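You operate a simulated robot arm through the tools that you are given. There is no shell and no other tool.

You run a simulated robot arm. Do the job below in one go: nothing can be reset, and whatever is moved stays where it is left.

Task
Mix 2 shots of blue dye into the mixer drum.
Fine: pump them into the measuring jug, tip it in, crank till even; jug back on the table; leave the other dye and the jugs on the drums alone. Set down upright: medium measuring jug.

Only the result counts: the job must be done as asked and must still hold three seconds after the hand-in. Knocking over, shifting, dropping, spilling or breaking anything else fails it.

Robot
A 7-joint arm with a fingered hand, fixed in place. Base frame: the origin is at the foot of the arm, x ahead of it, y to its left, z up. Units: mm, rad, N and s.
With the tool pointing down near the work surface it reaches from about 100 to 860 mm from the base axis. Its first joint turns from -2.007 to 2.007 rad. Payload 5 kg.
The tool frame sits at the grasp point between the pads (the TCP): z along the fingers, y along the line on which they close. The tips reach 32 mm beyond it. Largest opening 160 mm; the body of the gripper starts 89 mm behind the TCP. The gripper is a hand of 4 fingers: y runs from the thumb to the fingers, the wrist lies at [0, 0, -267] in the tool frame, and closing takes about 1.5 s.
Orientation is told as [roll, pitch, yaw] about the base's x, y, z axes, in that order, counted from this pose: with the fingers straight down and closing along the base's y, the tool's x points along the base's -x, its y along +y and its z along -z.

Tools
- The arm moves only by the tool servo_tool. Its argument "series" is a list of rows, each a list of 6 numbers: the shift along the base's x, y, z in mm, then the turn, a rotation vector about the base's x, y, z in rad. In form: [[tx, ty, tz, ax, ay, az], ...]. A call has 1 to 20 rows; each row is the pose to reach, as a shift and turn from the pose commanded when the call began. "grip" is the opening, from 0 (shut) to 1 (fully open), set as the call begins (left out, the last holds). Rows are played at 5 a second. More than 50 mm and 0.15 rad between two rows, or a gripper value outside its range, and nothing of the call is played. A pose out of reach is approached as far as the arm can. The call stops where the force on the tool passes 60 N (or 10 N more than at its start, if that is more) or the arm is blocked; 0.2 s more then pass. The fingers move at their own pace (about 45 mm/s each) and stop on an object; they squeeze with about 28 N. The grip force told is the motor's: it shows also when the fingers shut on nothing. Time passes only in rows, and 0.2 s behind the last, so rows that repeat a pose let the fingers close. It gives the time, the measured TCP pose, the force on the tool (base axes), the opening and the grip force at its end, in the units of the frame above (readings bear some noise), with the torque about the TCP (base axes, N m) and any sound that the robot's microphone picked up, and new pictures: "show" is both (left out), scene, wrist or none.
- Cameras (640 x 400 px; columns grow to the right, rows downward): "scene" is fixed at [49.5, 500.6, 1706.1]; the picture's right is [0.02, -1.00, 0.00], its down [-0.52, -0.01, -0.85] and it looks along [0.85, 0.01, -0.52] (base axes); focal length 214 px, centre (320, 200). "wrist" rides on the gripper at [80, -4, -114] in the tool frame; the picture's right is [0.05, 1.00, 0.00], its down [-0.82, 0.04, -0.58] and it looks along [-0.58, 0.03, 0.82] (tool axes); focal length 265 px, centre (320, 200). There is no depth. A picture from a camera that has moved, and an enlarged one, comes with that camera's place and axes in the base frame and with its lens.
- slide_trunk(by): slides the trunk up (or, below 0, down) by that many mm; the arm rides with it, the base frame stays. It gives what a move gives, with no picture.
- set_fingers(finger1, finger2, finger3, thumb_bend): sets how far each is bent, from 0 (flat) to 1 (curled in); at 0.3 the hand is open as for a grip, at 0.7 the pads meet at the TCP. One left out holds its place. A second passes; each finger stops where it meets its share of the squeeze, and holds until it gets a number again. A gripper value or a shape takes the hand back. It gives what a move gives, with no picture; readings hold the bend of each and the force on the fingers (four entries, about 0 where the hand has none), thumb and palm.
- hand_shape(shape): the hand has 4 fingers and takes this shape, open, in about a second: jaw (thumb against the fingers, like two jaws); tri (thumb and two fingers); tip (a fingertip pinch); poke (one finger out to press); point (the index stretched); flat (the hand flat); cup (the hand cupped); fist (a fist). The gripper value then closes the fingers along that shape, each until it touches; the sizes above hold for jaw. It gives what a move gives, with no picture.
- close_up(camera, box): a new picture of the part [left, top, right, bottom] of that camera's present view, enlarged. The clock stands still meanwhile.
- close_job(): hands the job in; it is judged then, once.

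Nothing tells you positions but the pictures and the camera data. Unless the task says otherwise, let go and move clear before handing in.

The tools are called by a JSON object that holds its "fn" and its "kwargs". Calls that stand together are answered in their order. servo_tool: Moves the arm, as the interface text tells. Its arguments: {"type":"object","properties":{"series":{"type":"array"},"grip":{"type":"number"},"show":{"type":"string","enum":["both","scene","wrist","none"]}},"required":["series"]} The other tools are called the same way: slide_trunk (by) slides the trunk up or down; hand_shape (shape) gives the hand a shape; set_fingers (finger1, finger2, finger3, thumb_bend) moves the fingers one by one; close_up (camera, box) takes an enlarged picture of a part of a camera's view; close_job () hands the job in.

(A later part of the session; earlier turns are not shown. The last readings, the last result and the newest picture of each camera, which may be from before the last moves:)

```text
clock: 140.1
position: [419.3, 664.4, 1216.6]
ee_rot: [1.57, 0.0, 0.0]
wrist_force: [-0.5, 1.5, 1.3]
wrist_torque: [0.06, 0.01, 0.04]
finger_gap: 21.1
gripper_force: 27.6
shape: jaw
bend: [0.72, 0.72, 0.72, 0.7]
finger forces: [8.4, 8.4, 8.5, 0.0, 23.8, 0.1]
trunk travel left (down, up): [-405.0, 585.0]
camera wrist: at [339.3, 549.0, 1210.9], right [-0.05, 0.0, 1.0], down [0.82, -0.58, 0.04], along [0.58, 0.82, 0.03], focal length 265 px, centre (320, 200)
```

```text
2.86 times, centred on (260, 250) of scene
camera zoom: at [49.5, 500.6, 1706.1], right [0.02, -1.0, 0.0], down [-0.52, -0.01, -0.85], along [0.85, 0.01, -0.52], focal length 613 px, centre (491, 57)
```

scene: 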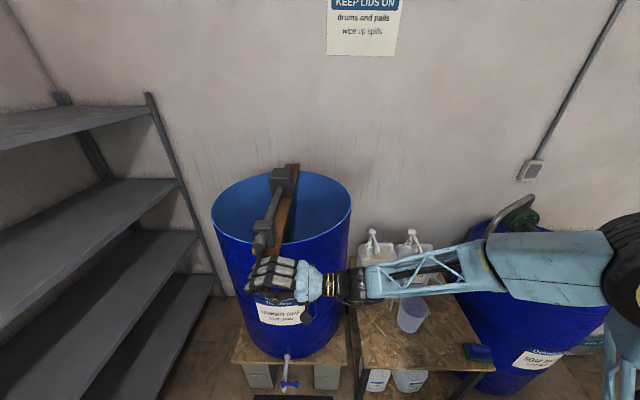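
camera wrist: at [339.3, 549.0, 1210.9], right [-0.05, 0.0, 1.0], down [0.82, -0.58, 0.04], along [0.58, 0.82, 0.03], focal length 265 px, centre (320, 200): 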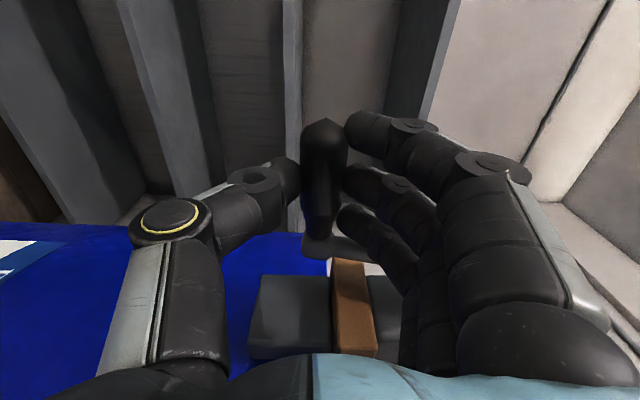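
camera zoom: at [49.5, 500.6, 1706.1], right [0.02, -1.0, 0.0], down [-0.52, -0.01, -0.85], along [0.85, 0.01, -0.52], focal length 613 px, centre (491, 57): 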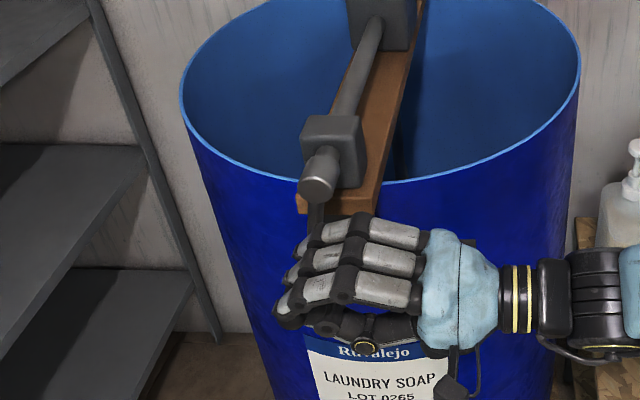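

The pads now hold the handle with a 21 mm gap and almost no side load. I'll crank the first 45° slowly in the free direction.

{"fn": "servo_tool", "kwargs": {"series": [[0, 6.8, 1.4, 0, 0, 0], [0, 13.5, 3.2, 0, 0, 0], [0, 20, 5.6, 0, 0, 0], [0, 26.4, 8.4, 0, 0, 0], [0, 32.4, 11.8, 0, 0, 0], [0, 38.2, 15.6, 0, 0, 0], [0, 43.7, 19.9, 0, 0, 0], [0, 48.9, 24.6, 0, 0, 0]], "show": "both"}}

{"fn": "close_up", "kwargs": {"camera": "scene", "box": [200, 180, 320, 320]}}

```text
clock: 141.9
position: [419.4, 712.3, 1241.0]
ee_rot: [1.569, 0.002, 0.001]
wrist_force: [2.4, -4.9, 1.2]
wrist_torque: [0.03, -0.05, -0.02]
finger_gap: 21.2
gripper_force: 28.3
shape: jaw
bend: [0.72, 0.72, 0.72, 0.7]
finger forces: [8.8, 8.9, 9.1, 0.1, 26.0, 0.0]
trunk travel left (down, up): [-405.0, 585.0]
camera wrist: at [339.2, 597.1, 1236.4], right [-0.05, 0.0, 1.0], down [0.82, -0.58, 0.04], along [0.58, 0.82, 0.03], focal length 265 px, centre (320, 200)
```

scene: 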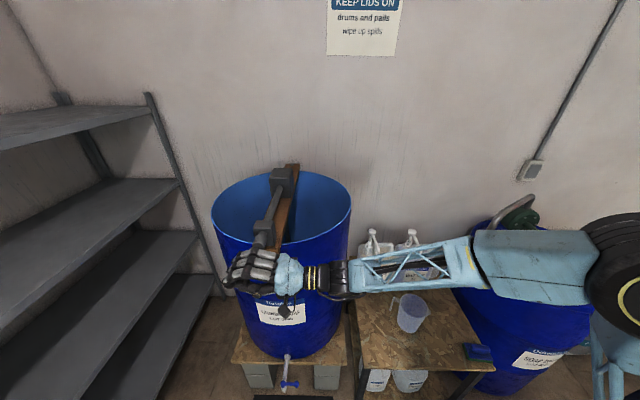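
wrist: 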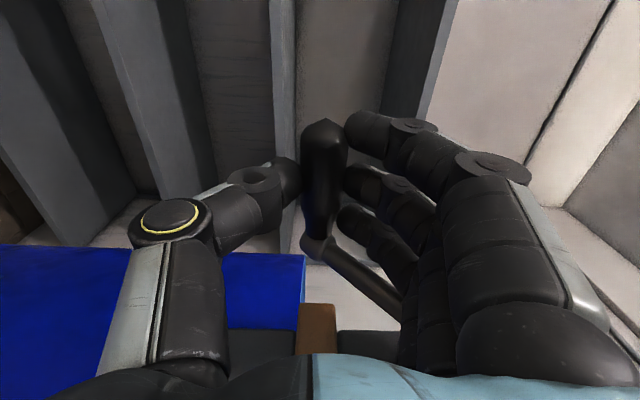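

```text
2.86 times, centred on (260, 250) of scene
camera zoom: at [49.5, 500.6, 1706.1], right [0.02, -1.0, 0.0], down [-0.52, -0.01, -0.85], along [0.85, 0.01, -0.52], focal length 613 px, centre (491, 57)
```

zoom: 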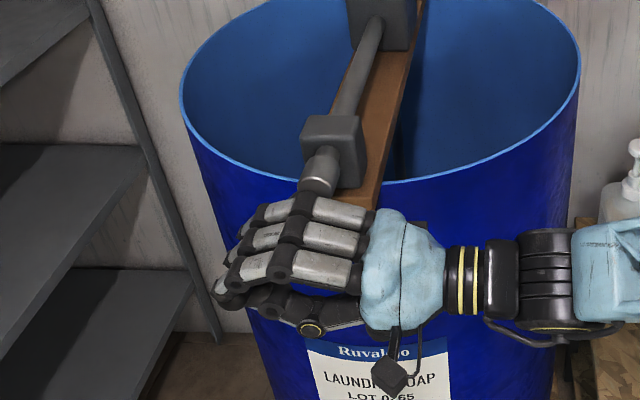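

It's turning smoothly at about 5 N with the handle steady in the grip. I'll continue half a turn over the top.

{"fn": "servo_tool", "kwargs": {"series": [[0, 16.4, 22.3, 0, 0, 0], [0, 25.1, 48.6, 0, 0, 0], [0, 25.2, 76.3, 0, 0, 0], [0, 16.8, 102.7, 0, 0, 0], [0, 0.7, 125.2, 0, 0, 0], [0, -21.7, 141.5, 0, 0, 0], [0, -47.9, 150.2, 0, 0, 0], [0, -75.6, 150.4, 0, 0, 0], [0, -102.0, 142.0, 0, 0, 0], [0, -124.5, 125.8, 0, 0, 0]], "show": "both"}}

{"fn": "close_up", "kwargs": {"camera": "scene", "box": [200, 160, 340, 300]}}

```text
clock: 144.1
position: [420.8, 586.3, 1367.1]
ee_rot: [1.57, 0.002, -0.003]
wrist_force: [4.1, -11.8, 7.7]
wrist_torque: [0.2, -0.01, -0.05]
finger_gap: 21.0
gripper_force: 28.5
shape: jaw
bend: [0.72, 0.72, 0.72, 0.71]
finger forces: [11.2, 11.3, 11.6, 0.1, 27.4, 0.1]
trunk travel left (down, up): [-405.0, 585.0]
camera wrist: at [338.8, 470.9, 1362.1], right [-0.05, 0.0, 1.0], down [0.81, -0.58, 0.04], along [0.58, 0.82, 0.03], focal length 265 px, centre (320, 200)
```

scene: 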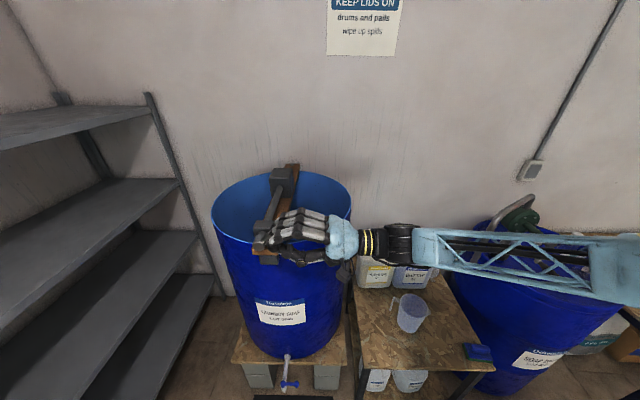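
wrist: 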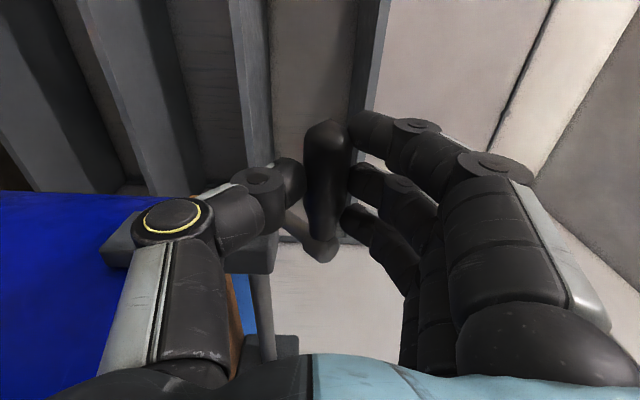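

```text
2.86 times, centred on (270, 230) of scene
camera zoom: at [49.5, 500.6, 1706.1], right [0.02, -1.0, 0.0], down [-0.52, -0.01, -0.85], along [0.85, 0.01, -0.52], focal length 613 px, centre (463, 114)
```

zoom: 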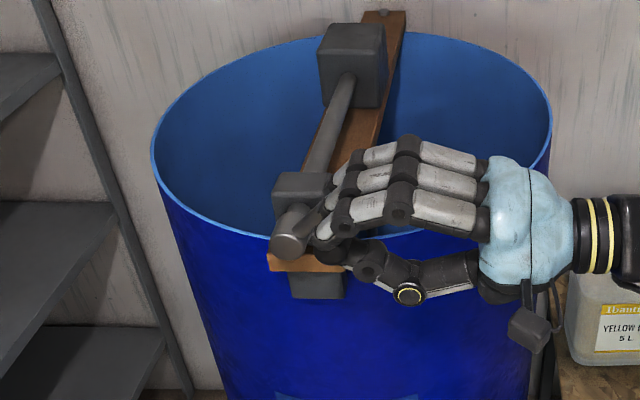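

Over the top without trouble. The forces suggest my circle is about 1–2 mm off centre, so I'll correct for that and make a full turn.

{"fn": "servo_tool", "kwargs": {"series": [[0, -18.2, -20.7, 0, 0, 0], [0, -27.0, -47.2, 0, 0, 0], [0, -27.1, -75.1, 0, 0, 0], [0, -18.7, -101.7, 0, 0, 0], [0, -2.4, -124.3, 0, 0, 0], [0, 20.1, -140.9, 0, 0, 0], [0, 46.6, -149.6, 0, 0, 0], [0, 74.5, -149.8, 0, 0, 0], [0, 101.1, -141.3, 0, 0, 0], [0, 123.8, -125.0, 0, 0, 0], [0, 140.3, -102.5, 0, 0, 0], [0, 149.1, -76.0, 0, 0, 0], [0, 149.2, -48.1, 0, 0, 0], [0, 140.7, -21.5, 0, 0, 0], [0, 124.4, 1.1, 0, 0, 0], [0, 101.9, 17.7, 0, 0, 0], [0, 75.5, 26.4, 0, 0, 0], [0, 47.5, 26.6, 0, 0, 0], [0, 21.0, 18.1, 0, 0, 0], [0, -1.7, 1.8, 0, 0, 0]], "show": "both"}}

{"fn": "close_up", "kwargs": {"camera": "scene", "box": [200, 160, 360, 260]}}

```text
clock: 148.3
position: [420.0, 583.9, 1368.3]
ee_rot: [1.569, 0.0, 0.001]
wrist_force: [-5.3, -7.7, 3.5]
wrist_torque: [0.05, -0.05, 0.12]
finger_gap: 21.1
gripper_force: 28.2
shape: jaw
bend: [0.72, 0.72, 0.72, 0.7]
finger forces: [10.6, 9.9, 10.1, 0.0, 27.1, 0.0]
trunk travel left (down, up): [-405.0, 585.0]
camera wrist: at [339.0, 469.8, 1363.4], right [-0.05, 0.0, 1.0], down [0.82, -0.58, 0.04], along [0.58, 0.82, 0.03], focal length 265 px, centre (320, 200)
```

scene: 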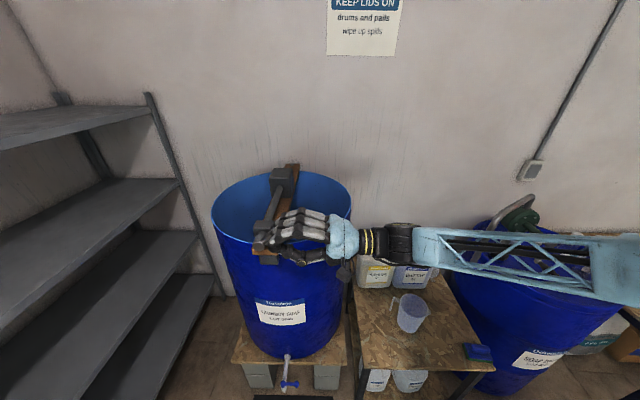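
wrist: 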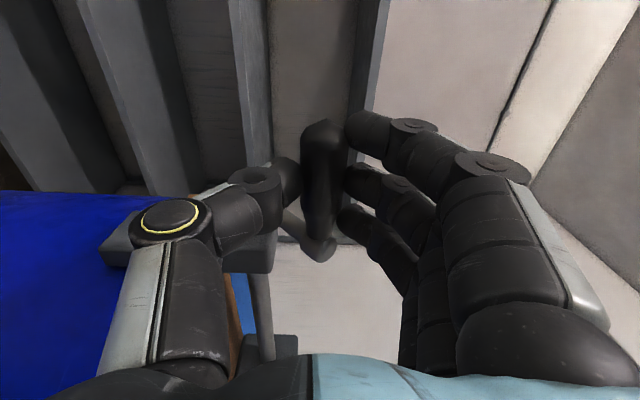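

```text
4.00 times, centred on (280, 210) of scene
camera zoom: at [49.5, 500.6, 1706.1], right [0.02, -1.0, 0.0], down [-0.52, -0.01, -0.85], along [0.85, 0.01, -0.52], focal length 858 px, centre (480, 160)
```

zoom: 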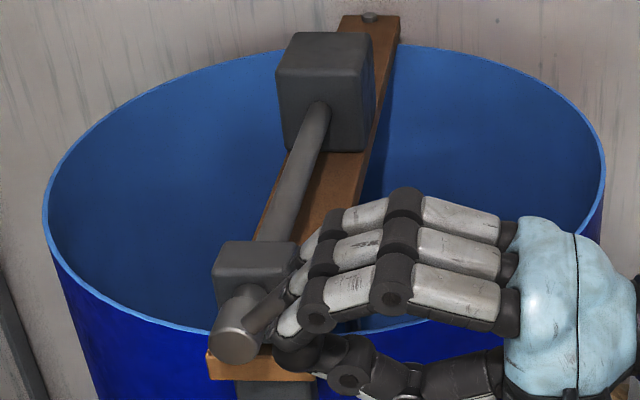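

A full turn went cleanly with forces under 10 N. I'll repeat full turns to blend the dye.

{"fn": "servo_tool", "kwargs": {"series": [[0, -16.5, -22.5, 0, 0, 0], [0, -25.3, -49.0, 0, 0, 0], [0, -25.4, -76.9, 0, 0, 0], [0, -17.0, -103.5, 0, 0, 0], [0, -0.7, -126.1, 0, 0, 0], [0, 21.8, -142.7, 0, 0, 0], [0, 48.3, -151.4, 0, 0, 0], [0, 76.2, -151.6, 0, 0, 0], [0, 102.8, -143.1, 0, 0, 0], [0, 125.5, -126.8, 0, 0, 0], [0, 142.0, -104.3, 0, 0, 0], [0, 150.8, -77.8, 0, 0, 0], [0, 150.9, -49.9, 0, 0, 0], [0, 142.4, -23.3, 0, 0, 0], [0, 126.1, -0.7, 0, 0, 0], [0, 103.6, 15.9, 0, 0, 0], [0, 77.2, 24.6, 0, 0, 0], [0, 49.2, 24.8, 0, 0, 0], [0, 22.7, 16.3, 0, 0, 0], [0, 0, 0, 0, 0, 0]], "show": "none"}}

{"fn": "servo_tool", "kwargs": {"series": [[0, -16.5, -22.5, 0, 0, 0], [0, -25.3, -49.0, 0, 0, 0], [0, -25.4, -76.9, 0, 0, 0], [0, -17.0, -103.5, 0, 0, 0], [0, -0.7, -126.1, 0, 0, 0], [0, 21.8, -142.7, 0, 0, 0], [0, 48.3, -151.4, 0, 0, 0], [0, 76.2, -151.6, 0, 0, 0], [0, 102.8, -143.1, 0, 0, 0], [0, 125.5, -126.8, 0, 0, 0], [0, 142.0, -104.3, 0, 0, 0], [0, 150.8, -77.8, 0, 0, 0], [0, 150.9, -49.9, 0, 0, 0], [0, 142.4, -23.3, 0, 0, 0], [0, 126.1, -0.7, 0, 0, 0], [0, 103.6, 15.9, 0, 0, 0], [0, 77.2, 24.6, 0, 0, 0], [0, 49.2, 24.8, 0, 0, 0], [0, 22.7, 16.3, 0, 0, 0], [0, 0, 0, 0, 0, 0]], "show": "both"}}

{"fn": "close_up", "kwargs": {"camera": "scene", "box": [200, 160, 360, 260]}}

```text
clock: 152.5
position: [419.2, 586.3, 1368.1]
ee_rot: [1.571, 0.0, 0.001]
wrist_force: [-3.2, -8.0, 3.0]
wrist_torque: [0.1, -0.05, 0.09]
finger_gap: 20.6
gripper_force: 28.0
shape: jaw
bend: [0.72, 0.72, 0.72, 0.7]
finger forces: [10.6, 10.0, 10.1, 0.1, 26.9, 0.0]
trunk travel left (down, up): [-405.0, 585.0]
```

```text
clock: 156.7
position: [418.2, 585.4, 1370.3]
ee_rot: [1.571, 0.0, 0.001]
wrist_force: [-6.5, -7.3, 2.9]
wrist_torque: [0.1, -0.08, 0.17]
finger_gap: 21.1
gripper_force: 28.8
shape: jaw
bend: [0.72, 0.72, 0.72, 0.7]
finger forces: [10.7, 9.9, 10.1, 0.0, 26.8, 0.1]
trunk travel left (down, up): [-405.0, 585.0]
camera wrist: at [338.8, 470.3, 1364.2], right [-0.05, 0.0, 1.0], down [0.82, -0.58, 0.04], along [0.58, 0.82, 0.03], focal length 265 px, centre (320, 200)
```

scene: 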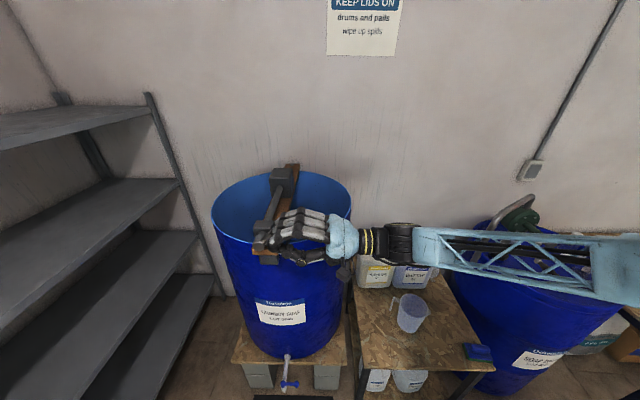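
wrist: 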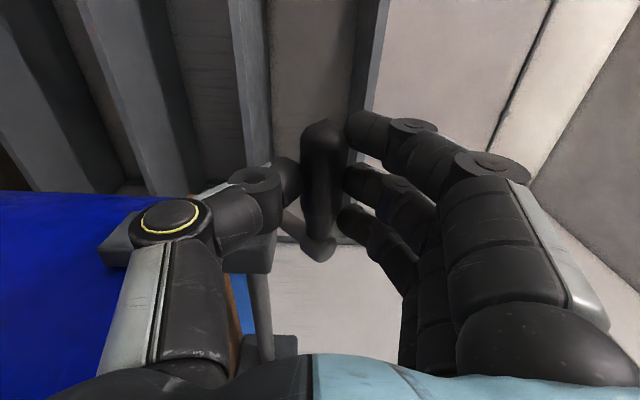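

```text
4.00 times, centred on (280, 210) of scene
camera zoom: at [49.5, 500.6, 1706.1], right [0.02, -1.0, 0.0], down [-0.52, -0.01, -0.85], along [0.85, 0.01, -0.52], focal length 858 px, centre (480, 160)
```

zoom: 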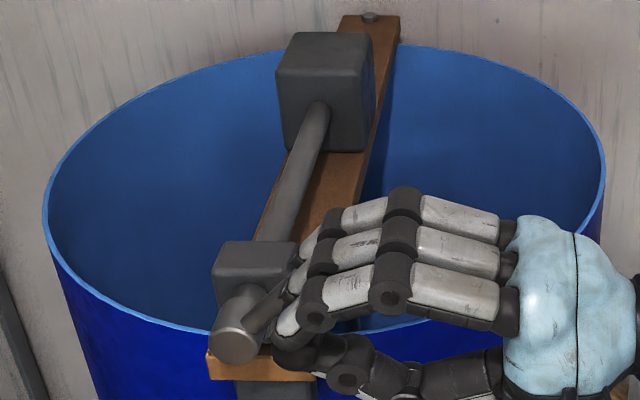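

Stable after about 3½ turns. I'll keep cranking, three more turns at the same pace.

{"fn": "servo_tool", "kwargs": {"series": [[0, -16.5, -22.5, 0, 0, 0], [0, -25.3, -49.0, 0, 0, 0], [0, -25.4, -76.9, 0, 0, 0], [0, -17.0, -103.5, 0, 0, 0], [0, -0.7, -126.1, 0, 0, 0], [0, 21.8, -142.7, 0, 0, 0], [0, 48.3, -151.4, 0, 0, 0], [0, 76.2, -151.6, 0, 0, 0], [0, 102.8, -143.1, 0, 0, 0], [0, 125.5, -126.8, 0, 0, 0], [0, 142.0, -104.3, 0, 0, 0], [0, 150.8, -77.8, 0, 0, 0], [0, 150.9, -49.9, 0, 0, 0], [0, 142.4, -23.3, 0, 0, 0], [0, 126.1, -0.7, 0, 0, 0], [0, 103.6, 15.9, 0, 0, 0], [0, 77.2, 24.6, 0, 0, 0], [0, 49.2, 24.8, 0, 0, 0], [0, 22.7, 16.3, 0, 0, 0], [0, 0, 0, 0, 0, 0]], "show": "none"}}

{"fn": "servo_tool", "kwargs": {"series": [[0, -16.5, -22.5, 0, 0, 0], [0, -25.3, -49.0, 0, 0, 0], [0, -25.4, -76.9, 0, 0, 0], [0, -17.0, -103.5, 0, 0, 0], [0, -0.7, -126.1, 0, 0, 0], [0, 21.8, -142.7, 0, 0, 0], [0, 48.3, -151.4, 0, 0, 0], [0, 76.2, -151.6, 0, 0, 0], [0, 102.8, -143.1, 0, 0, 0], [0, 125.5, -126.8, 0, 0, 0], [0, 142.0, -104.3, 0, 0, 0], [0, 150.8, -77.8, 0, 0, 0], [0, 150.9, -49.9, 0, 0, 0], [0, 142.4, -23.3, 0, 0, 0], [0, 126.1, -0.7, 0, 0, 0], [0, 103.6, 15.9, 0, 0, 0], [0, 77.2, 24.6, 0, 0, 0], [0, 49.2, 24.8, 0, 0, 0], [0, 22.7, 16.3, 0, 0, 0], [0, 0, 0, 0, 0, 0]], "show": "none"}}

{"fn": "servo_tool", "kwargs": {"series": [[0, -16.5, -22.5, 0, 0, 0], [0, -25.3, -49.0, 0, 0, 0], [0, -25.4, -76.9, 0, 0, 0], [0, -17.0, -103.5, 0, 0, 0], [0, -0.7, -126.1, 0, 0, 0], [0, 21.8, -142.7, 0, 0, 0], [0, 48.3, -151.4, 0, 0, 0], [0, 76.2, -151.6, 0, 0, 0], [0, 102.8, -143.1, 0, 0, 0], [0, 125.5, -126.8, 0, 0, 0], [0, 142.0, -104.3, 0, 0, 0], [0, 150.8, -77.8, 0, 0, 0], [0, 150.9, -49.9, 0, 0, 0], [0, 142.4, -23.3, 0, 0, 0], [0, 126.1, -0.7, 0, 0, 0], [0, 103.6, 15.9, 0, 0, 0], [0, 77.2, 24.6, 0, 0, 0], [0, 49.2, 24.8, 0, 0, 0], [0, 22.7, 16.3, 0, 0, 0], [0, 0, 0, 0, 0, 0]], "show": "both"}}

```text
clock: 160.9
position: [419.4, 584.9, 1368.7]
ee_rot: [1.571, 0.001, 0.001]
wrist_force: [-9.3, -8.7, 4.0]
wrist_torque: [0.1, -0.12, 0.21]
finger_gap: 20.7
gripper_force: 27.9
shape: jaw
bend: [0.72, 0.72, 0.72, 0.7]
finger forces: [11.4, 10.2, 10.3, 0.0, 26.7, 0.1]
trunk travel left (down, up): [-405.0, 585.0]
```

```text
clock: 165.1
position: [419.1, 584.2, 1369.5]
ee_rot: [1.572, 0.004, 0.0]
wrist_force: [-3.8, -7.4, 2.7]
wrist_torque: [0.1, -0.1, 0.11]
finger_gap: 20.8
gripper_force: 27.9
shape: jaw
bend: [0.72, 0.72, 0.72, 0.7]
finger forces: [10.7, 10.0, 10.3, 0.0, 26.9, 0.0]
trunk travel left (down, up): [-405.0, 585.0]
```

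```text
clock: 169.3
position: [419.2, 584.7, 1369.4]
ee_rot: [1.571, 0.0, -0.001]
wrist_force: [-7.7, -9.2, 4.1]
wrist_torque: [0.17, -0.1, 0.16]
finger_gap: 20.9
gripper_force: 28.5
shape: jaw
bend: [0.72, 0.72, 0.72, 0.7]
finger forces: [11.5, 10.3, 10.3, 0.0, 26.6, 0.0]
trunk travel left (down, up): [-405.0, 585.0]
camera wrist: at [338.7, 469.7, 1363.6], right [-0.05, 0.0, 1.0], down [0.82, -0.58, 0.04], along [0.58, 0.82, 0.03], focal length 265 px, centre (320, 200)
```

scene: 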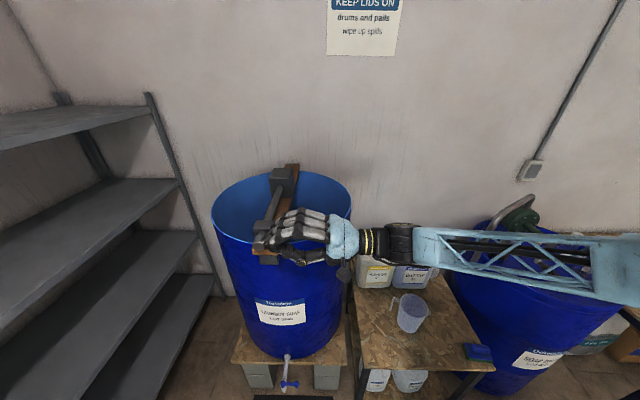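
wrist: 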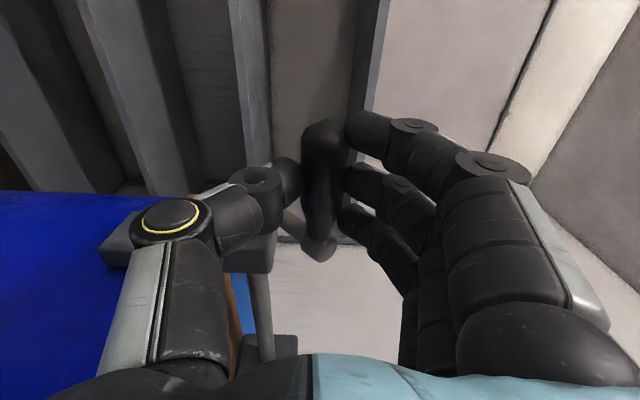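

About 6½ turns are done and everything is steady. I'll continue with three more.

{"fn": "servo_tool", "kwargs": {"series": [[0, -16.5, -22.5, 0, 0, 0], [0, -25.3, -49.0, 0, 0, 0], [0, -25.4, -76.9, 0, 0, 0], [0, -17.0, -103.5, 0, 0, 0], [0, -0.7, -126.1, 0, 0, 0], [0, 21.8, -142.7, 0, 0, 0], [0, 48.3, -151.4, 0, 0, 0], [0, 76.2, -151.6, 0, 0, 0], [0, 102.8, -143.1, 0, 0, 0], [0, 125.5, -126.8, 0, 0, 0], [0, 142.0, -104.3, 0, 0, 0], [0, 150.8, -77.8, 0, 0, 0], [0, 150.9, -49.9, 0, 0, 0], [0, 142.4, -23.3, 0, 0, 0], [0, 126.1, -0.7, 0, 0, 0], [0, 103.6, 15.9, 0, 0, 0], [0, 77.2, 24.6, 0, 0, 0], [0, 49.2, 24.8, 0, 0, 0], [0, 22.7, 16.3, 0, 0, 0], [0, 0, 0, 0, 0, 0]], "show": "none"}}

{"fn": "servo_tool", "kwargs": {"series": [[0, -16.5, -22.5, 0, 0, 0], [0, -25.3, -49.0, 0, 0, 0], [0, -25.4, -76.9, 0, 0, 0], [0, -17.0, -103.5, 0, 0, 0], [0, -0.7, -126.1, 0, 0, 0], [0, 21.8, -142.7, 0, 0, 0], [0, 48.3, -151.4, 0, 0, 0], [0, 76.2, -151.6, 0, 0, 0], [0, 102.8, -143.1, 0, 0, 0], [0, 125.5, -126.8, 0, 0, 0], [0, 142.0, -104.3, 0, 0, 0], [0, 150.8, -77.8, 0, 0, 0], [0, 150.9, -49.9, 0, 0, 0], [0, 142.4, -23.3, 0, 0, 0], [0, 126.1, -0.7, 0, 0, 0], [0, 103.6, 15.9, 0, 0, 0], [0, 77.2, 24.6, 0, 0, 0], [0, 49.2, 24.8, 0, 0, 0], [0, 22.7, 16.3, 0, 0, 0], [0, 0, 0, 0, 0, 0]], "show": "none"}}

{"fn": "servo_tool", "kwargs": {"series": [[0, -16.5, -22.5, 0, 0, 0], [0, -25.3, -49.0, 0, 0, 0], [0, -25.4, -76.9, 0, 0, 0], [0, -17.0, -103.5, 0, 0, 0], [0, -0.7, -126.1, 0, 0, 0], [0, 21.8, -142.7, 0, 0, 0], [0, 48.3, -151.4, 0, 0, 0], [0, 76.2, -151.6, 0, 0, 0], [0, 102.8, -143.1, 0, 0, 0], [0, 125.5, -126.8, 0, 0, 0], [0, 142.0, -104.3, 0, 0, 0], [0, 150.8, -77.8, 0, 0, 0], [0, 150.9, -49.9, 0, 0, 0], [0, 142.4, -23.3, 0, 0, 0], [0, 126.1, -0.7, 0, 0, 0], [0, 103.6, 15.9, 0, 0, 0], [0, 77.2, 24.6, 0, 0, 0], [0, 49.2, 24.8, 0, 0, 0], [0, 22.7, 16.3, 0, 0, 0], [0, 0, 0, 0, 0, 0]], "show": "none"}}

{"fn": "close_up", "kwargs": {"camera": "scene", "box": [200, 160, 360, 260]}}

```text
clock: 173.5
position: [418.4, 584.7, 1369.8]
ee_rot: [1.571, 0.0, 0.0]
wrist_force: [-7.0, -8.5, 4.5]
wrist_torque: [0.12, -0.07, 0.16]
finger_gap: 21.0
gripper_force: 28.0
shape: jaw
bend: [0.72, 0.72, 0.72, 0.7]
finger forces: [10.9, 10.1, 10.1, 0.0, 26.8, 0.0]
trunk travel left (down, up): [-405.0, 585.0]
```

```text
clock: 177.7
position: [418.2, 584.6, 1369.0]
ee_rot: [1.57, 0.001, -0.001]
wrist_force: [-7.1, -9.2, 5.1]
wrist_torque: [0.16, -0.12, 0.2]
finger_gap: 20.8
gripper_force: 28.0
shape: jaw
bend: [0.72, 0.72, 0.72, 0.7]
finger forces: [11.2, 10.2, 10.3, 0.0, 26.5, 0.0]
trunk travel left (down, up): [-405.0, 585.0]
```

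```text
clock: 181.9
position: [419.2, 584.0, 1369.7]
ee_rot: [1.572, -0.001, -0.001]
wrist_force: [-8.3, -9.2, 5.0]
wrist_torque: [0.08, -0.04, 0.15]
finger_gap: 20.8
gripper_force: 28.0
shape: jaw
bend: [0.72, 0.72, 0.72, 0.7]
finger forces: [11.3, 10.2, 10.2, 0.0, 26.3, 0.1]
trunk travel left (down, up): [-405.0, 585.0]
```

```text
4.00 times, centred on (280, 210) of scene
camera zoom: at [49.5, 500.6, 1706.1], right [0.02, -1.0, 0.0], down [-0.52, -0.01, -0.85], along [0.85, 0.01, -0.52], focal length 858 px, centre (480, 160)
```

zoom: 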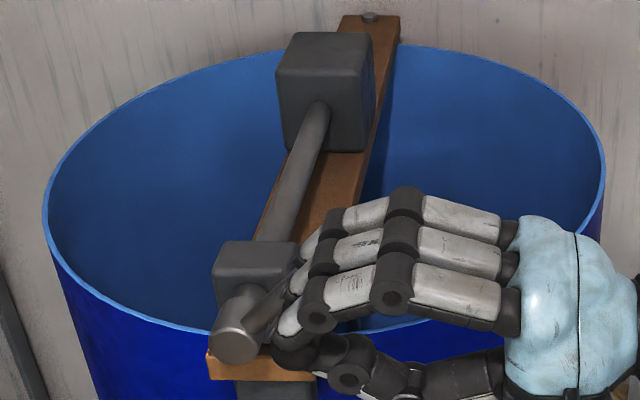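

About 9½ turns so far. The liquid isn't visible from here, so I'll add four more turns and then look inside.

{"fn": "servo_tool", "kwargs": {"series": [[0, -16.5, -22.5, 0, 0, 0], [0, -25.3, -49.0, 0, 0, 0], [0, -25.4, -76.9, 0, 0, 0], [0, -17.0, -103.5, 0, 0, 0], [0, -0.7, -126.1, 0, 0, 0], [0, 21.8, -142.7, 0, 0, 0], [0, 48.3, -151.4, 0, 0, 0], [0, 76.2, -151.6, 0, 0, 0], [0, 102.8, -143.1, 0, 0, 0], [0, 125.5, -126.8, 0, 0, 0], [0, 142.0, -104.3, 0, 0, 0], [0, 150.8, -77.8, 0, 0, 0], [0, 150.9, -49.9, 0, 0, 0], [0, 142.4, -23.3, 0, 0, 0], [0, 126.1, -0.7, 0, 0, 0], [0, 103.6, 15.9, 0, 0, 0], [0, 77.2, 24.6, 0, 0, 0], [0, 49.2, 24.8, 0, 0, 0], [0, 22.7, 16.3, 0, 0, 0], [0, 0, 0, 0, 0, 0]], "show": "none"}}

{"fn": "servo_tool", "kwargs": {"series": [[0, -16.5, -22.5, 0, 0, 0], [0, -25.3, -49.0, 0, 0, 0], [0, -25.4, -76.9, 0, 0, 0], [0, -17.0, -103.5, 0, 0, 0], [0, -0.7, -126.1, 0, 0, 0], [0, 21.8, -142.7, 0, 0, 0], [0, 48.3, -151.4, 0, 0, 0], [0, 76.2, -151.6, 0, 0, 0], [0, 102.8, -143.1, 0, 0, 0], [0, 125.5, -126.8, 0, 0, 0], [0, 142.0, -104.3, 0, 0, 0], [0, 150.8, -77.8, 0, 0, 0], [0, 150.9, -49.9, 0, 0, 0], [0, 142.4, -23.3, 0, 0, 0], [0, 126.1, -0.7, 0, 0, 0], [0, 103.6, 15.9, 0, 0, 0], [0, 77.2, 24.6, 0, 0, 0], [0, 49.2, 24.8, 0, 0, 0], [0, 22.7, 16.3, 0, 0, 0], [0, 0, 0, 0, 0, 0]], "show": "none"}}

{"fn": "servo_tool", "kwargs": {"series": [[0, -16.5, -22.5, 0, 0, 0], [0, -25.3, -49.0, 0, 0, 0], [0, -25.4, -76.9, 0, 0, 0], [0, -17.0, -103.5, 0, 0, 0], [0, -0.7, -126.1, 0, 0, 0], [0, 21.8, -142.7, 0, 0, 0], [0, 48.3, -151.4, 0, 0, 0], [0, 76.2, -151.6, 0, 0, 0], [0, 102.8, -143.1, 0, 0, 0], [0, 125.5, -126.8, 0, 0, 0], [0, 142.0, -104.3, 0, 0, 0], [0, 150.8, -77.8, 0, 0, 0], [0, 150.9, -49.9, 0, 0, 0], [0, 142.4, -23.3, 0, 0, 0], [0, 126.1, -0.7, 0, 0, 0], [0, 103.6, 15.9, 0, 0, 0], [0, 77.2, 24.6, 0, 0, 0], [0, 49.2, 24.8, 0, 0, 0], [0, 22.7, 16.3, 0, 0, 0], [0, 0, 0, 0, 0, 0]], "show": "none"}}

{"fn": "servo_tool", "kwargs": {"series": [[0, -16.5, -22.5, 0, 0, 0], [0, -25.3, -49.0, 0, 0, 0], [0, -25.4, -76.9, 0, 0, 0], [0, -17.0, -103.5, 0, 0, 0], [0, -0.7, -126.1, 0, 0, 0], [0, 21.8, -142.7, 0, 0, 0], [0, 48.3, -151.4, 0, 0, 0], [0, 76.2, -151.6, 0, 0, 0], [0, 102.8, -143.1, 0, 0, 0], [0, 125.5, -126.8, 0, 0, 0], [0, 142.0, -104.3, 0, 0, 0], [0, 150.8, -77.8, 0, 0, 0], [0, 150.9, -49.9, 0, 0, 0], [0, 142.4, -23.3, 0, 0, 0], [0, 126.1, -0.7, 0, 0, 0], [0, 103.6, 15.9, 0, 0, 0], [0, 77.2, 24.6, 0, 0, 0], [0, 49.2, 24.8, 0, 0, 0], [0, 22.7, 16.3, 0, 0, 0], [0, 0, 0, 0, 0, 0]], "show": "both"}}

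```text
clock: 186.1
position: [419.3, 583.8, 1368.9]
ee_rot: [1.573, 0.001, 0.0]
wrist_force: [-6.1, -9.2, 5.1]
wrist_torque: [0.09, -0.09, 0.11]
finger_gap: 20.8
gripper_force: 28.1
shape: jaw
bend: [0.72, 0.72, 0.72, 0.7]
finger forces: [11.5, 10.5, 10.6, 0.1, 26.5, 0.0]
trunk travel left (down, up): [-405.0, 585.0]
```

```text
clock: 190.3
position: [419.0, 583.7, 1369.4]
ee_rot: [1.573, -0.001, -0.001]
wrist_force: [-3.9, -9.5, 5.7]
wrist_torque: [0.14, -0.12, 0.11]
finger_gap: 20.5
gripper_force: 27.8
shape: jaw
bend: [0.72, 0.72, 0.72, 0.7]
finger forces: [11.7, 10.6, 10.9, 0.0, 26.4, 0.0]
trunk travel left (down, up): [-405.0, 585.0]
```

```text
clock: 194.5
position: [418.4, 585.1, 1369.5]
ee_rot: [1.573, 0.0, 0.001]
wrist_force: [-4.4, -12.0, 7.5]
wrist_torque: [0.21, -0.09, 0.15]
finger_gap: 20.8
gripper_force: 27.9
shape: jaw
bend: [0.72, 0.72, 0.72, 0.7]
finger forces: [11.9, 11.2, 11.2, 0.0, 26.4, 0.1]
trunk travel left (down, up): [-405.0, 585.0]
```

```text
clock: 198.7
position: [418.4, 585.1, 1368.2]
ee_rot: [1.572, 0.0, 0.002]
wrist_force: [-8.8, -11.4, 8.3]
wrist_torque: [0.17, -0.13, 0.22]
finger_gap: 20.7
gripper_force: 27.8
shape: jaw
bend: [0.72, 0.72, 0.72, 0.7]
finger forces: [12.3, 11.0, 11.1, 0.1, 26.3, 0.1]
trunk travel left (down, up): [-405.0, 585.0]
camera wrist: at [338.5, 470.0, 1364.3], right [-0.05, 0.0, 1.0], down [0.82, -0.58, 0.04], along [0.58, 0.82, 0.03], focal length 265 px, centre (320, 200)
```

scene: 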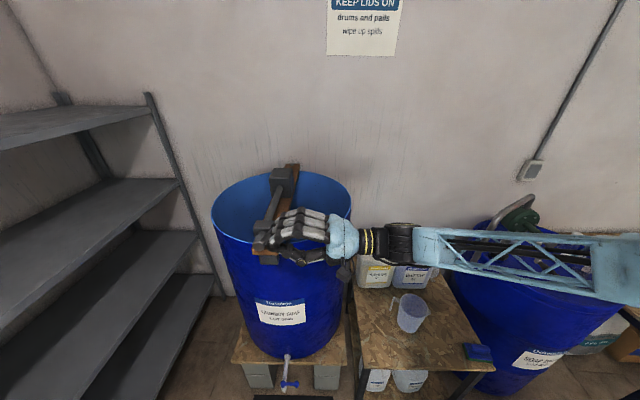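
wrist: 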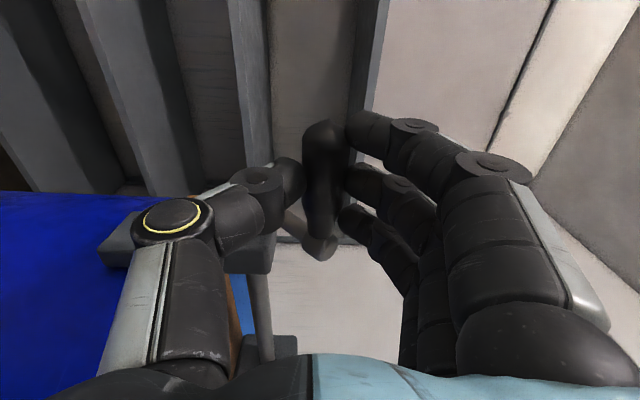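

About 13½ turns are done. I'll park the crank near the bottom, release it, and go look into the drum from above.

{"fn": "servo_tool", "kwargs": {"series": [[0, -16.5, -22.5, 0, 0, 0], [0, -25.3, -49.0, 0, 0, 0], [0, -25.4, -76.9, 0, 0, 0], [0, -17.0, -103.5, 0, 0, 0], [0, -0.7, -126.1, 0, 0, 0], [0, 21.8, -142.7, 0, 0, 0], [0, 48.3, -151.4, 0, 0, 0], [0, 62, -152.5, 0, 0, 0], [0, 62, -152.5, 0, 0, 0]], "show": "none"}}

{"fn": "servo_tool", "kwargs": {"series": [[0, 0, 0, 0, 0, 0], [0, 0, 0, 0, 0, 0], [0, 0, 0, 0, 0, 0], [0, 0, 0, 0, 0, 0], [0, 0, 0, 0, 0, 0], [0, 0, 0, 0, 0, 0], [0, 0, 0, 0, 0, 0], [0, 0, 0, 0, 0, 0]], "grip": 0.9, "show": "both"}}

```text
clock: 200.7
position: [419.6, 649.3, 1215.8]
ee_rot: [1.572, -0.003, 0.0]
wrist_force: [-6.2, 1.2, -3.2]
wrist_torque: [-0.09, -0.09, 0.08]
finger_gap: 21.7
gripper_force: 28.2
shape: jaw
bend: [0.72, 0.73, 0.73, 0.7]
finger forces: [8.7, 7.8, 7.7, 0.0, 26.1, 0.0]
trunk travel left (down, up): [-405.0, 585.0]
```

```text
clock: 202.5
position: [419.1, 647.1, 1217.1]
ee_rot: [1.57, 0.001, 0.0]
wrist_force: [-0.1, 0.1, -0.1]
wrist_torque: [-0.01, 0.01, -0.01]
finger_gap: 143.9
gripper_force: 0.0
shape: jaw
bend: [0.48, 0.48, 0.48, 0.44]
finger forces: [0.1, 0.0, 0.1, 0.0, 0.0, 0.1]
trunk travel left (down, up): [-405.0, 585.0]
camera wrist: at [338.8, 533.1, 1210.9], right [-0.05, 0.0, 1.0], down [0.82, -0.58, 0.04], along [0.58, 0.82, 0.03], focal length 265 px, centre (320, 200)
```

scene: 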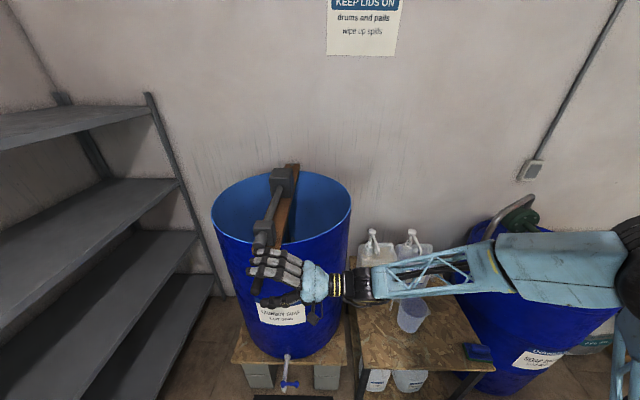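
wrist: 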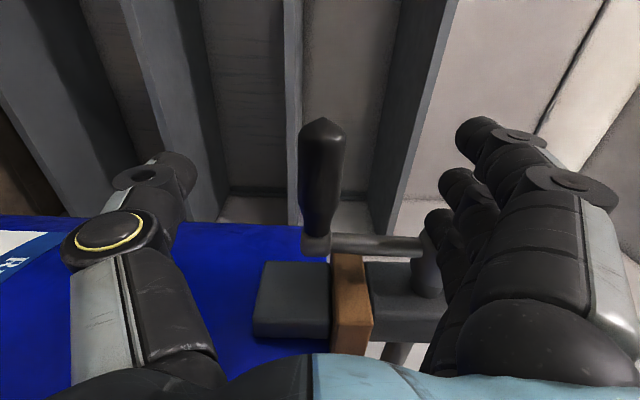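

The handle is free and the crank is hanging as at the start. I'll back off, rise, and point the hand down to look into the drum.

{"fn": "servo_tool", "kwargs": {"series": [[0, -35, 0, 0, 0, 0], [0, -75, 0, 0, 0, 0], [0, -115, 0, 0, 0, 0], [0, -150, 0, 0, 0, 0], [0, -150, 0, 0, 0, 0]], "show": "none"}}

{"fn": "slide_trunk", "kwargs": {"by": 400}}

{"fn": "servo_tool", "kwargs": {"series": [[5, 0, 0, -0.14, 0, 0], [10, 5, 0, -0.28, 0, 0], [20, 10, 0, -0.42, 0, 0], [30, 15, 0, -0.56, 0, 0], [40, 20, 0, -0.7, 0, 0], [50, 25, 0, -0.84, 0, 0], [60, 30, 0, -0.98, 0, 0], [70, 35, 0, -1.12, 0, 0], [80, 40, 0, -1.26, 0, 0], [90, 45, 0, -1.4, 0, 0], [100, 50, 0, -1.57, 0, 0]], "show": "both"}}

```text
clock: 203.7
position: [419.9, 498.8, 1217.2]
ee_rot: [1.571, 0.001, -0.001]
wrist_force: [0.3, 0.5, 0.5]
wrist_torque: [-0.04, -0.02, 0.02]
finger_gap: 144.0
gripper_force: 0.2
shape: jaw
bend: [0.48, 0.48, 0.48, 0.44]
finger forces: [0.1, 0.0, 0.0, 0.0, 0.0, 0.0]
trunk travel left (down, up): [-405.0, 585.0]
```

```text
clock: 207.6
position: [418.7, 498.9, 1616.3]
ee_rot: [1.57, 0.001, 0.0]
wrist_force: [0.3, 0.2, 0.0]
wrist_torque: [0.01, -0.01, 0.02]
finger_gap: 143.8
gripper_force: 0.0
shape: jaw
bend: [0.48, 0.48, 0.48, 0.44]
finger forces: [0.0, 0.0, 0.0, 0.1, 0.0, 0.0]
trunk travel left (down, up): [-805.0, 185.0]
```

```text
refused: row 11 steps farther than a row can; nothing moved
```

{"fn": "servo_tool", "kwargs": {"series": [[5, 0, 0, -0.14, 0, 0], [10, 5, 0, -0.28, 0, 0], [20, 10, 0, -0.42, 0, 0], [30, 15, 0, -0.56, 0, 0], [40, 20, 0, -0.7, 0, 0], [50, 25, 0, -0.84, 0, 0], [60, 30, 0, -0.98, 0, 0], [70, 35, 0, -1.12, 0, 0], [80, 40, 0, -1.26, 0, 0], [90, 45, 0, -1.4, 0, 0], [100, 50, 0, -1.53, 0, 0]], "show": "both"}}

```text
clock: 210.0
position: [520.9, 551.4, 1613.4]
ee_rot: [0.038, 0.0, -0.002]
wrist_force: [-0.2, 0.8, -0.4]
wrist_torque: [-0.05, 0.05, 0.0]
finger_gap: 143.9
gripper_force: 0.0
shape: jaw
bend: [0.48, 0.48, 0.48, 0.44]
finger forces: [0.0, 0.1, 0.0, 0.0, 0.0, 0.0]
trunk travel left (down, up): [-805.0, 185.0]
camera wrist: at [440.4, 541.1, 1727.3], right [-0.05, 1.0, 0.04], down [0.82, 0.02, 0.58], along [0.58, 0.06, -0.82], focal length 265 px, centre (320, 200)
```

scene: 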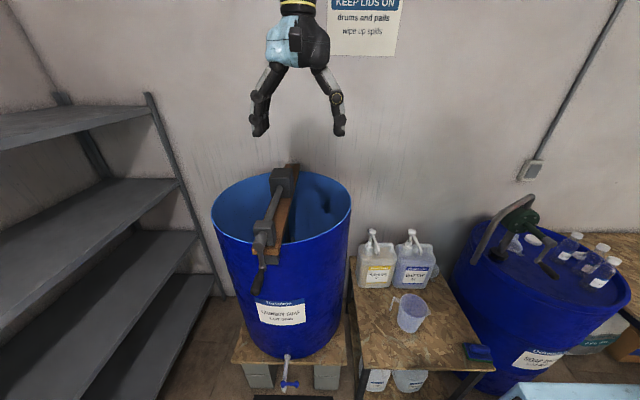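
wrist: 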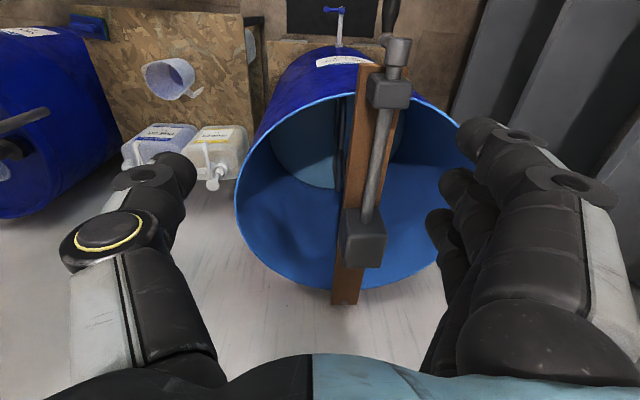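

I can see into the drum. I'll zoom in on the liquid surface.

{"fn": "close_up", "kwargs": {"camera": "wrist", "box": [230, 80, 470, 230]}}

{"fn": "close_up", "kwargs": {"camera": "wrist", "box": [120, 50, 250, 200]}}

```text
2.67 times, centred on (350, 155) of wrist
camera zoom: at [440.4, 541.1, 1727.3], right [-0.05, 1.0, 0.04], down [0.82, 0.02, 0.58], along [0.58, 0.06, -0.82], focal length 708 px, centre (240, 320)
```

zoom: 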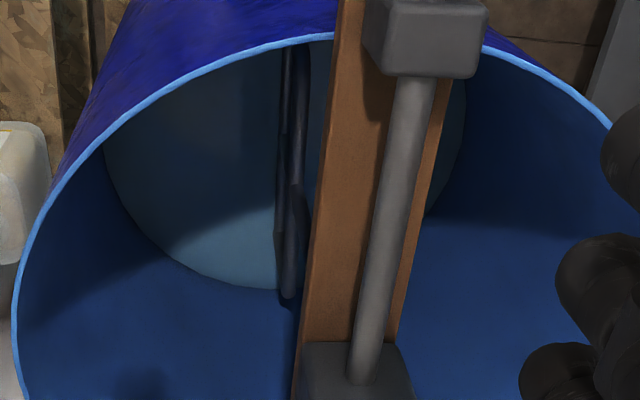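

```text
2.67 times, centred on (185, 125) of wrist
camera zoom: at [440.4, 541.1, 1727.3], right [-0.05, 1.0, 0.04], down [0.82, 0.02, 0.58], along [0.58, 0.06, -0.82], focal length 708 px, centre (680, 400)
```

zoom: 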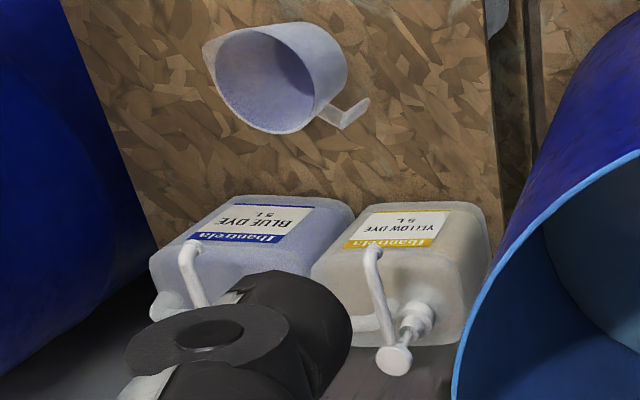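

The surface looks evenly blue except for the shadow line. I'll take a tighter zoom to look for streaks.

{"fn": "close_up", "kwargs": {"camera": "wrist", "box": [262, 95, 350, 195]}}

{"fn": "servo_tool", "kwargs": {"series": [[30, -15, 10, -0.038, 0, 0], [60, -35, 20, -0.038, 0, 0], [90, -55, 30, -0.038, 0, 0], [115, -75, 40, -0.038, 0, 0], [115, -75, 40, -0.038, 0, 0]], "show": "wrist"}}

{"fn": "close_up", "kwargs": {"camera": "wrist", "box": [240, 20, 440, 180]}}

```text
4.00 times, centred on (306, 145) of wrist
camera zoom: at [440.4, 541.1, 1727.3], right [-0.05, 1.0, 0.04], down [0.82, 0.02, 0.58], along [0.58, 0.06, -0.82], focal length 1062 px, centre (376, 420)
```

zoom: 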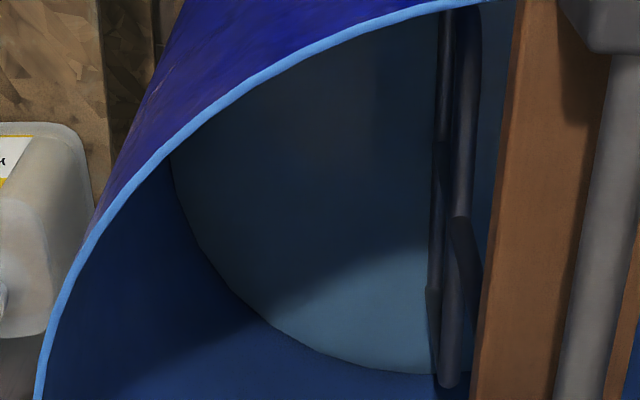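

```text
clock: 211.2
position: [633.8, 474.3, 1657.1]
ee_rot: [0.002, 0.001, 0.0]
wrist_force: [-0.7, 0.2, 0.3]
wrist_torque: [-0.06, -0.02, -0.02]
finger_gap: 143.9
gripper_force: 0.0
shape: jaw
bend: [0.48, 0.48, 0.48, 0.44]
finger forces: [0.1, 0.1, 0.1, 0.0, 0.0, 0.1]
trunk travel left (down, up): [-805.0, 185.0]
camera wrist: at [553.5, 468.5, 1768.9], right [-0.05, 1.0, 0.0], down [0.82, 0.04, 0.58], along [0.58, 0.03, -0.82], focal length 265 px, centre (320, 200)
```

wrist: 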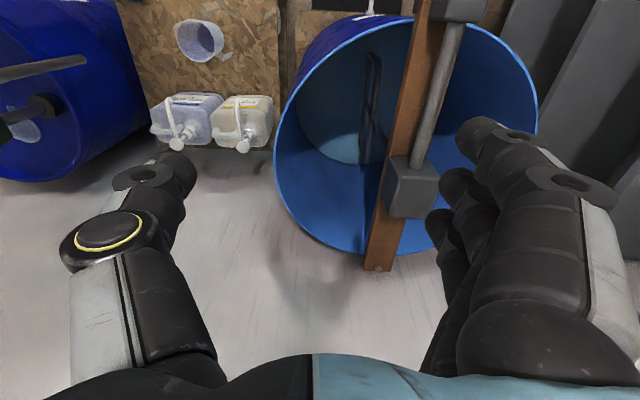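

```text
2.50 times, centred on (340, 100) of wrist
camera zoom: at [553.5, 468.5, 1768.9], right [-0.05, 1.0, 0.0], down [0.82, 0.04, 0.58], along [0.58, 0.03, -0.82], focal length 664 px, centre (270, 450)
```

zoom: 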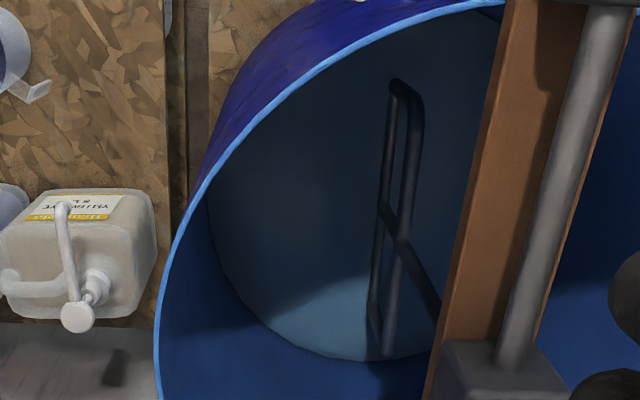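

The surface shows one even blue with no streaks. I'll inspect the lit part at the strongest zoom, and the other side of the beam.

{"fn": "close_up", "kwargs": {"camera": "wrist", "box": [315, 110, 375, 165]}}

{"fn": "close_up", "kwargs": {"camera": "wrist", "box": [310, 40, 390, 110]}}

{"fn": "close_up", "kwargs": {"camera": "scene", "box": [200, 150, 360, 330]}}

```text
7.27 times, centred on (345, 138) of wrist
camera zoom: at [553.5, 468.5, 1768.9], right [-0.05, 1.0, 0.0], down [0.82, 0.04, 0.58], along [0.58, 0.03, -0.82], focal length 1930 px, centre (138, 654)
```

zoom: 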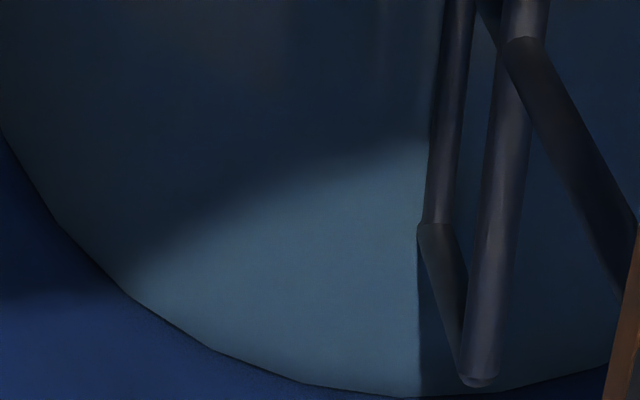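

```text
5.71 times, centred on (350, 75) of wrist
camera zoom: at [553.5, 468.5, 1768.9], right [-0.05, 1.0, 0.0], down [0.82, 0.04, 0.58], along [0.58, 0.03, -0.82], focal length 1517 px, centre (149, 914)
```

zoom: 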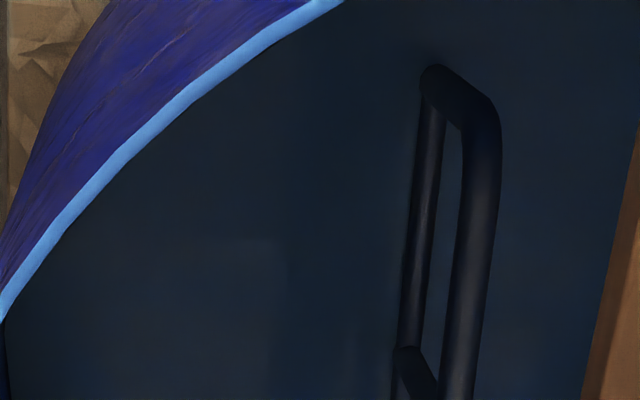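

```text
2.22 times, centred on (280, 240) of scene
camera zoom: at [49.5, 500.6, 1706.1], right [0.02, -1.0, 0.0], down [-0.52, -0.01, -0.85], along [0.85, 0.01, -0.52], focal length 477 px, centre (409, 111)
```

zoom: 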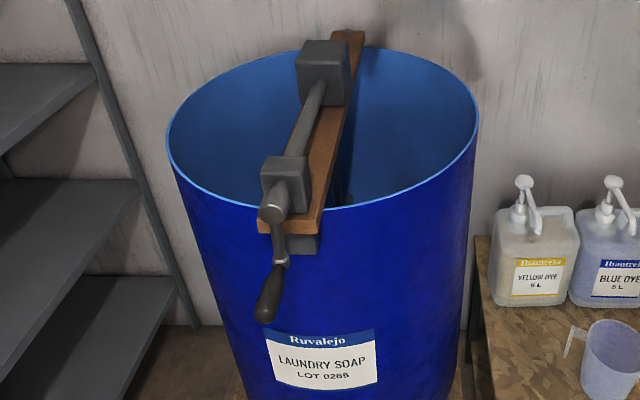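

The surface looks uniform with no patches or streaks. To be sure mixing is complete, I'll add several more turns and compare the colour, so I'm reversing the path back to the crank.

{"fn": "servo_tool", "kwargs": {"series": [[-30, 10, -10, 0, 0, 0], [-70, 25, -20, 0.0, 0, 0], [-110, 50, -30, 0.0, 0, 0], [-115, 70, -40, 0.04, 0, 0], [-125, 70, -40, 0.17, 0, 0], [-135, 65, -40, 0.31, 0, 0], [-145, 60, -40, 0.45, 0, 0], [-155, 55, -40, 0.59, 0, 0], [-165, 50, -40, 0.73, 0, 0], [-175, 45, -40, 0.87, 0, 0], [-185, 40, -40, 1.01, 0, 0], [-195, 35, -40, 1.15, 0, 0], [-205, 30, -40, 1.29, 0, 0], [-212, 25, -40, 1.43, 0, 0], [-215, 25, -40, 1.57, 0, 0], [-215, 25, -40, 1.57, 0, 0]], "show": "none"}}

{"fn": "slide_trunk", "kwargs": {"by": -400}}

{"fn": "servo_tool", "kwargs": {"series": [[0, 0, 0, 0, 0, 0]], "show": "both"}}

```text
clock: 214.6
position: [418.3, 498.1, 1617.6]
ee_rot: [1.572, 0.0, 0.0]
wrist_force: [-0.5, -0.2, 0.2]
wrist_torque: [-0.02, -0.01, -0.04]
finger_gap: 144.0
gripper_force: 0.0
shape: jaw
bend: [0.48, 0.48, 0.48, 0.44]
finger forces: [0.1, 0.0, 0.0, 0.0, 0.0, 0.0]
trunk travel left (down, up): [-805.0, 185.0]
```

```text
clock: 218.4
position: [418.8, 498.5, 1217.1]
ee_rot: [1.572, 0.0, 0.0]
wrist_force: [-0.2, -0.8, 0.7]
wrist_torque: [0.01, 0.01, 0.01]
finger_gap: 143.8
gripper_force: 0.0
shape: jaw
bend: [0.48, 0.48, 0.48, 0.44]
finger forces: [0.0, 0.0, 0.1, 0.0, 0.0, 0.0]
trunk travel left (down, up): [-405.0, 585.0]
```

```text
clock: 218.8
position: [419.0, 498.8, 1217.4]
ee_rot: [1.574, 0.0, 0.001]
wrist_force: [0.5, 0.7, 0.6]
wrist_torque: [0.0, -0.01, 0.02]
finger_gap: 143.5
gripper_force: 0.0
shape: jaw
bend: [0.48, 0.48, 0.48, 0.44]
finger forces: [0.1, 0.0, 0.0, 0.0, 0.0, 0.0]
trunk travel left (down, up): [-405.0, 585.0]
camera wrist: at [338.9, 383.3, 1211.6], right [-0.05, 0.0, 1.0], down [0.82, -0.58, 0.04], along [0.58, 0.82, 0.03], focal length 265 px, centre (320, 200)
```

scene: 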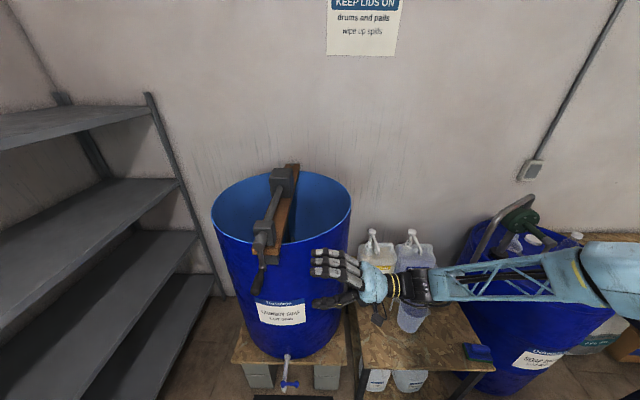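
wrist: 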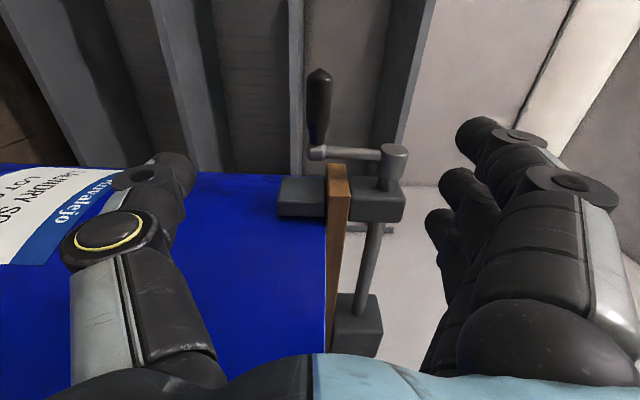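

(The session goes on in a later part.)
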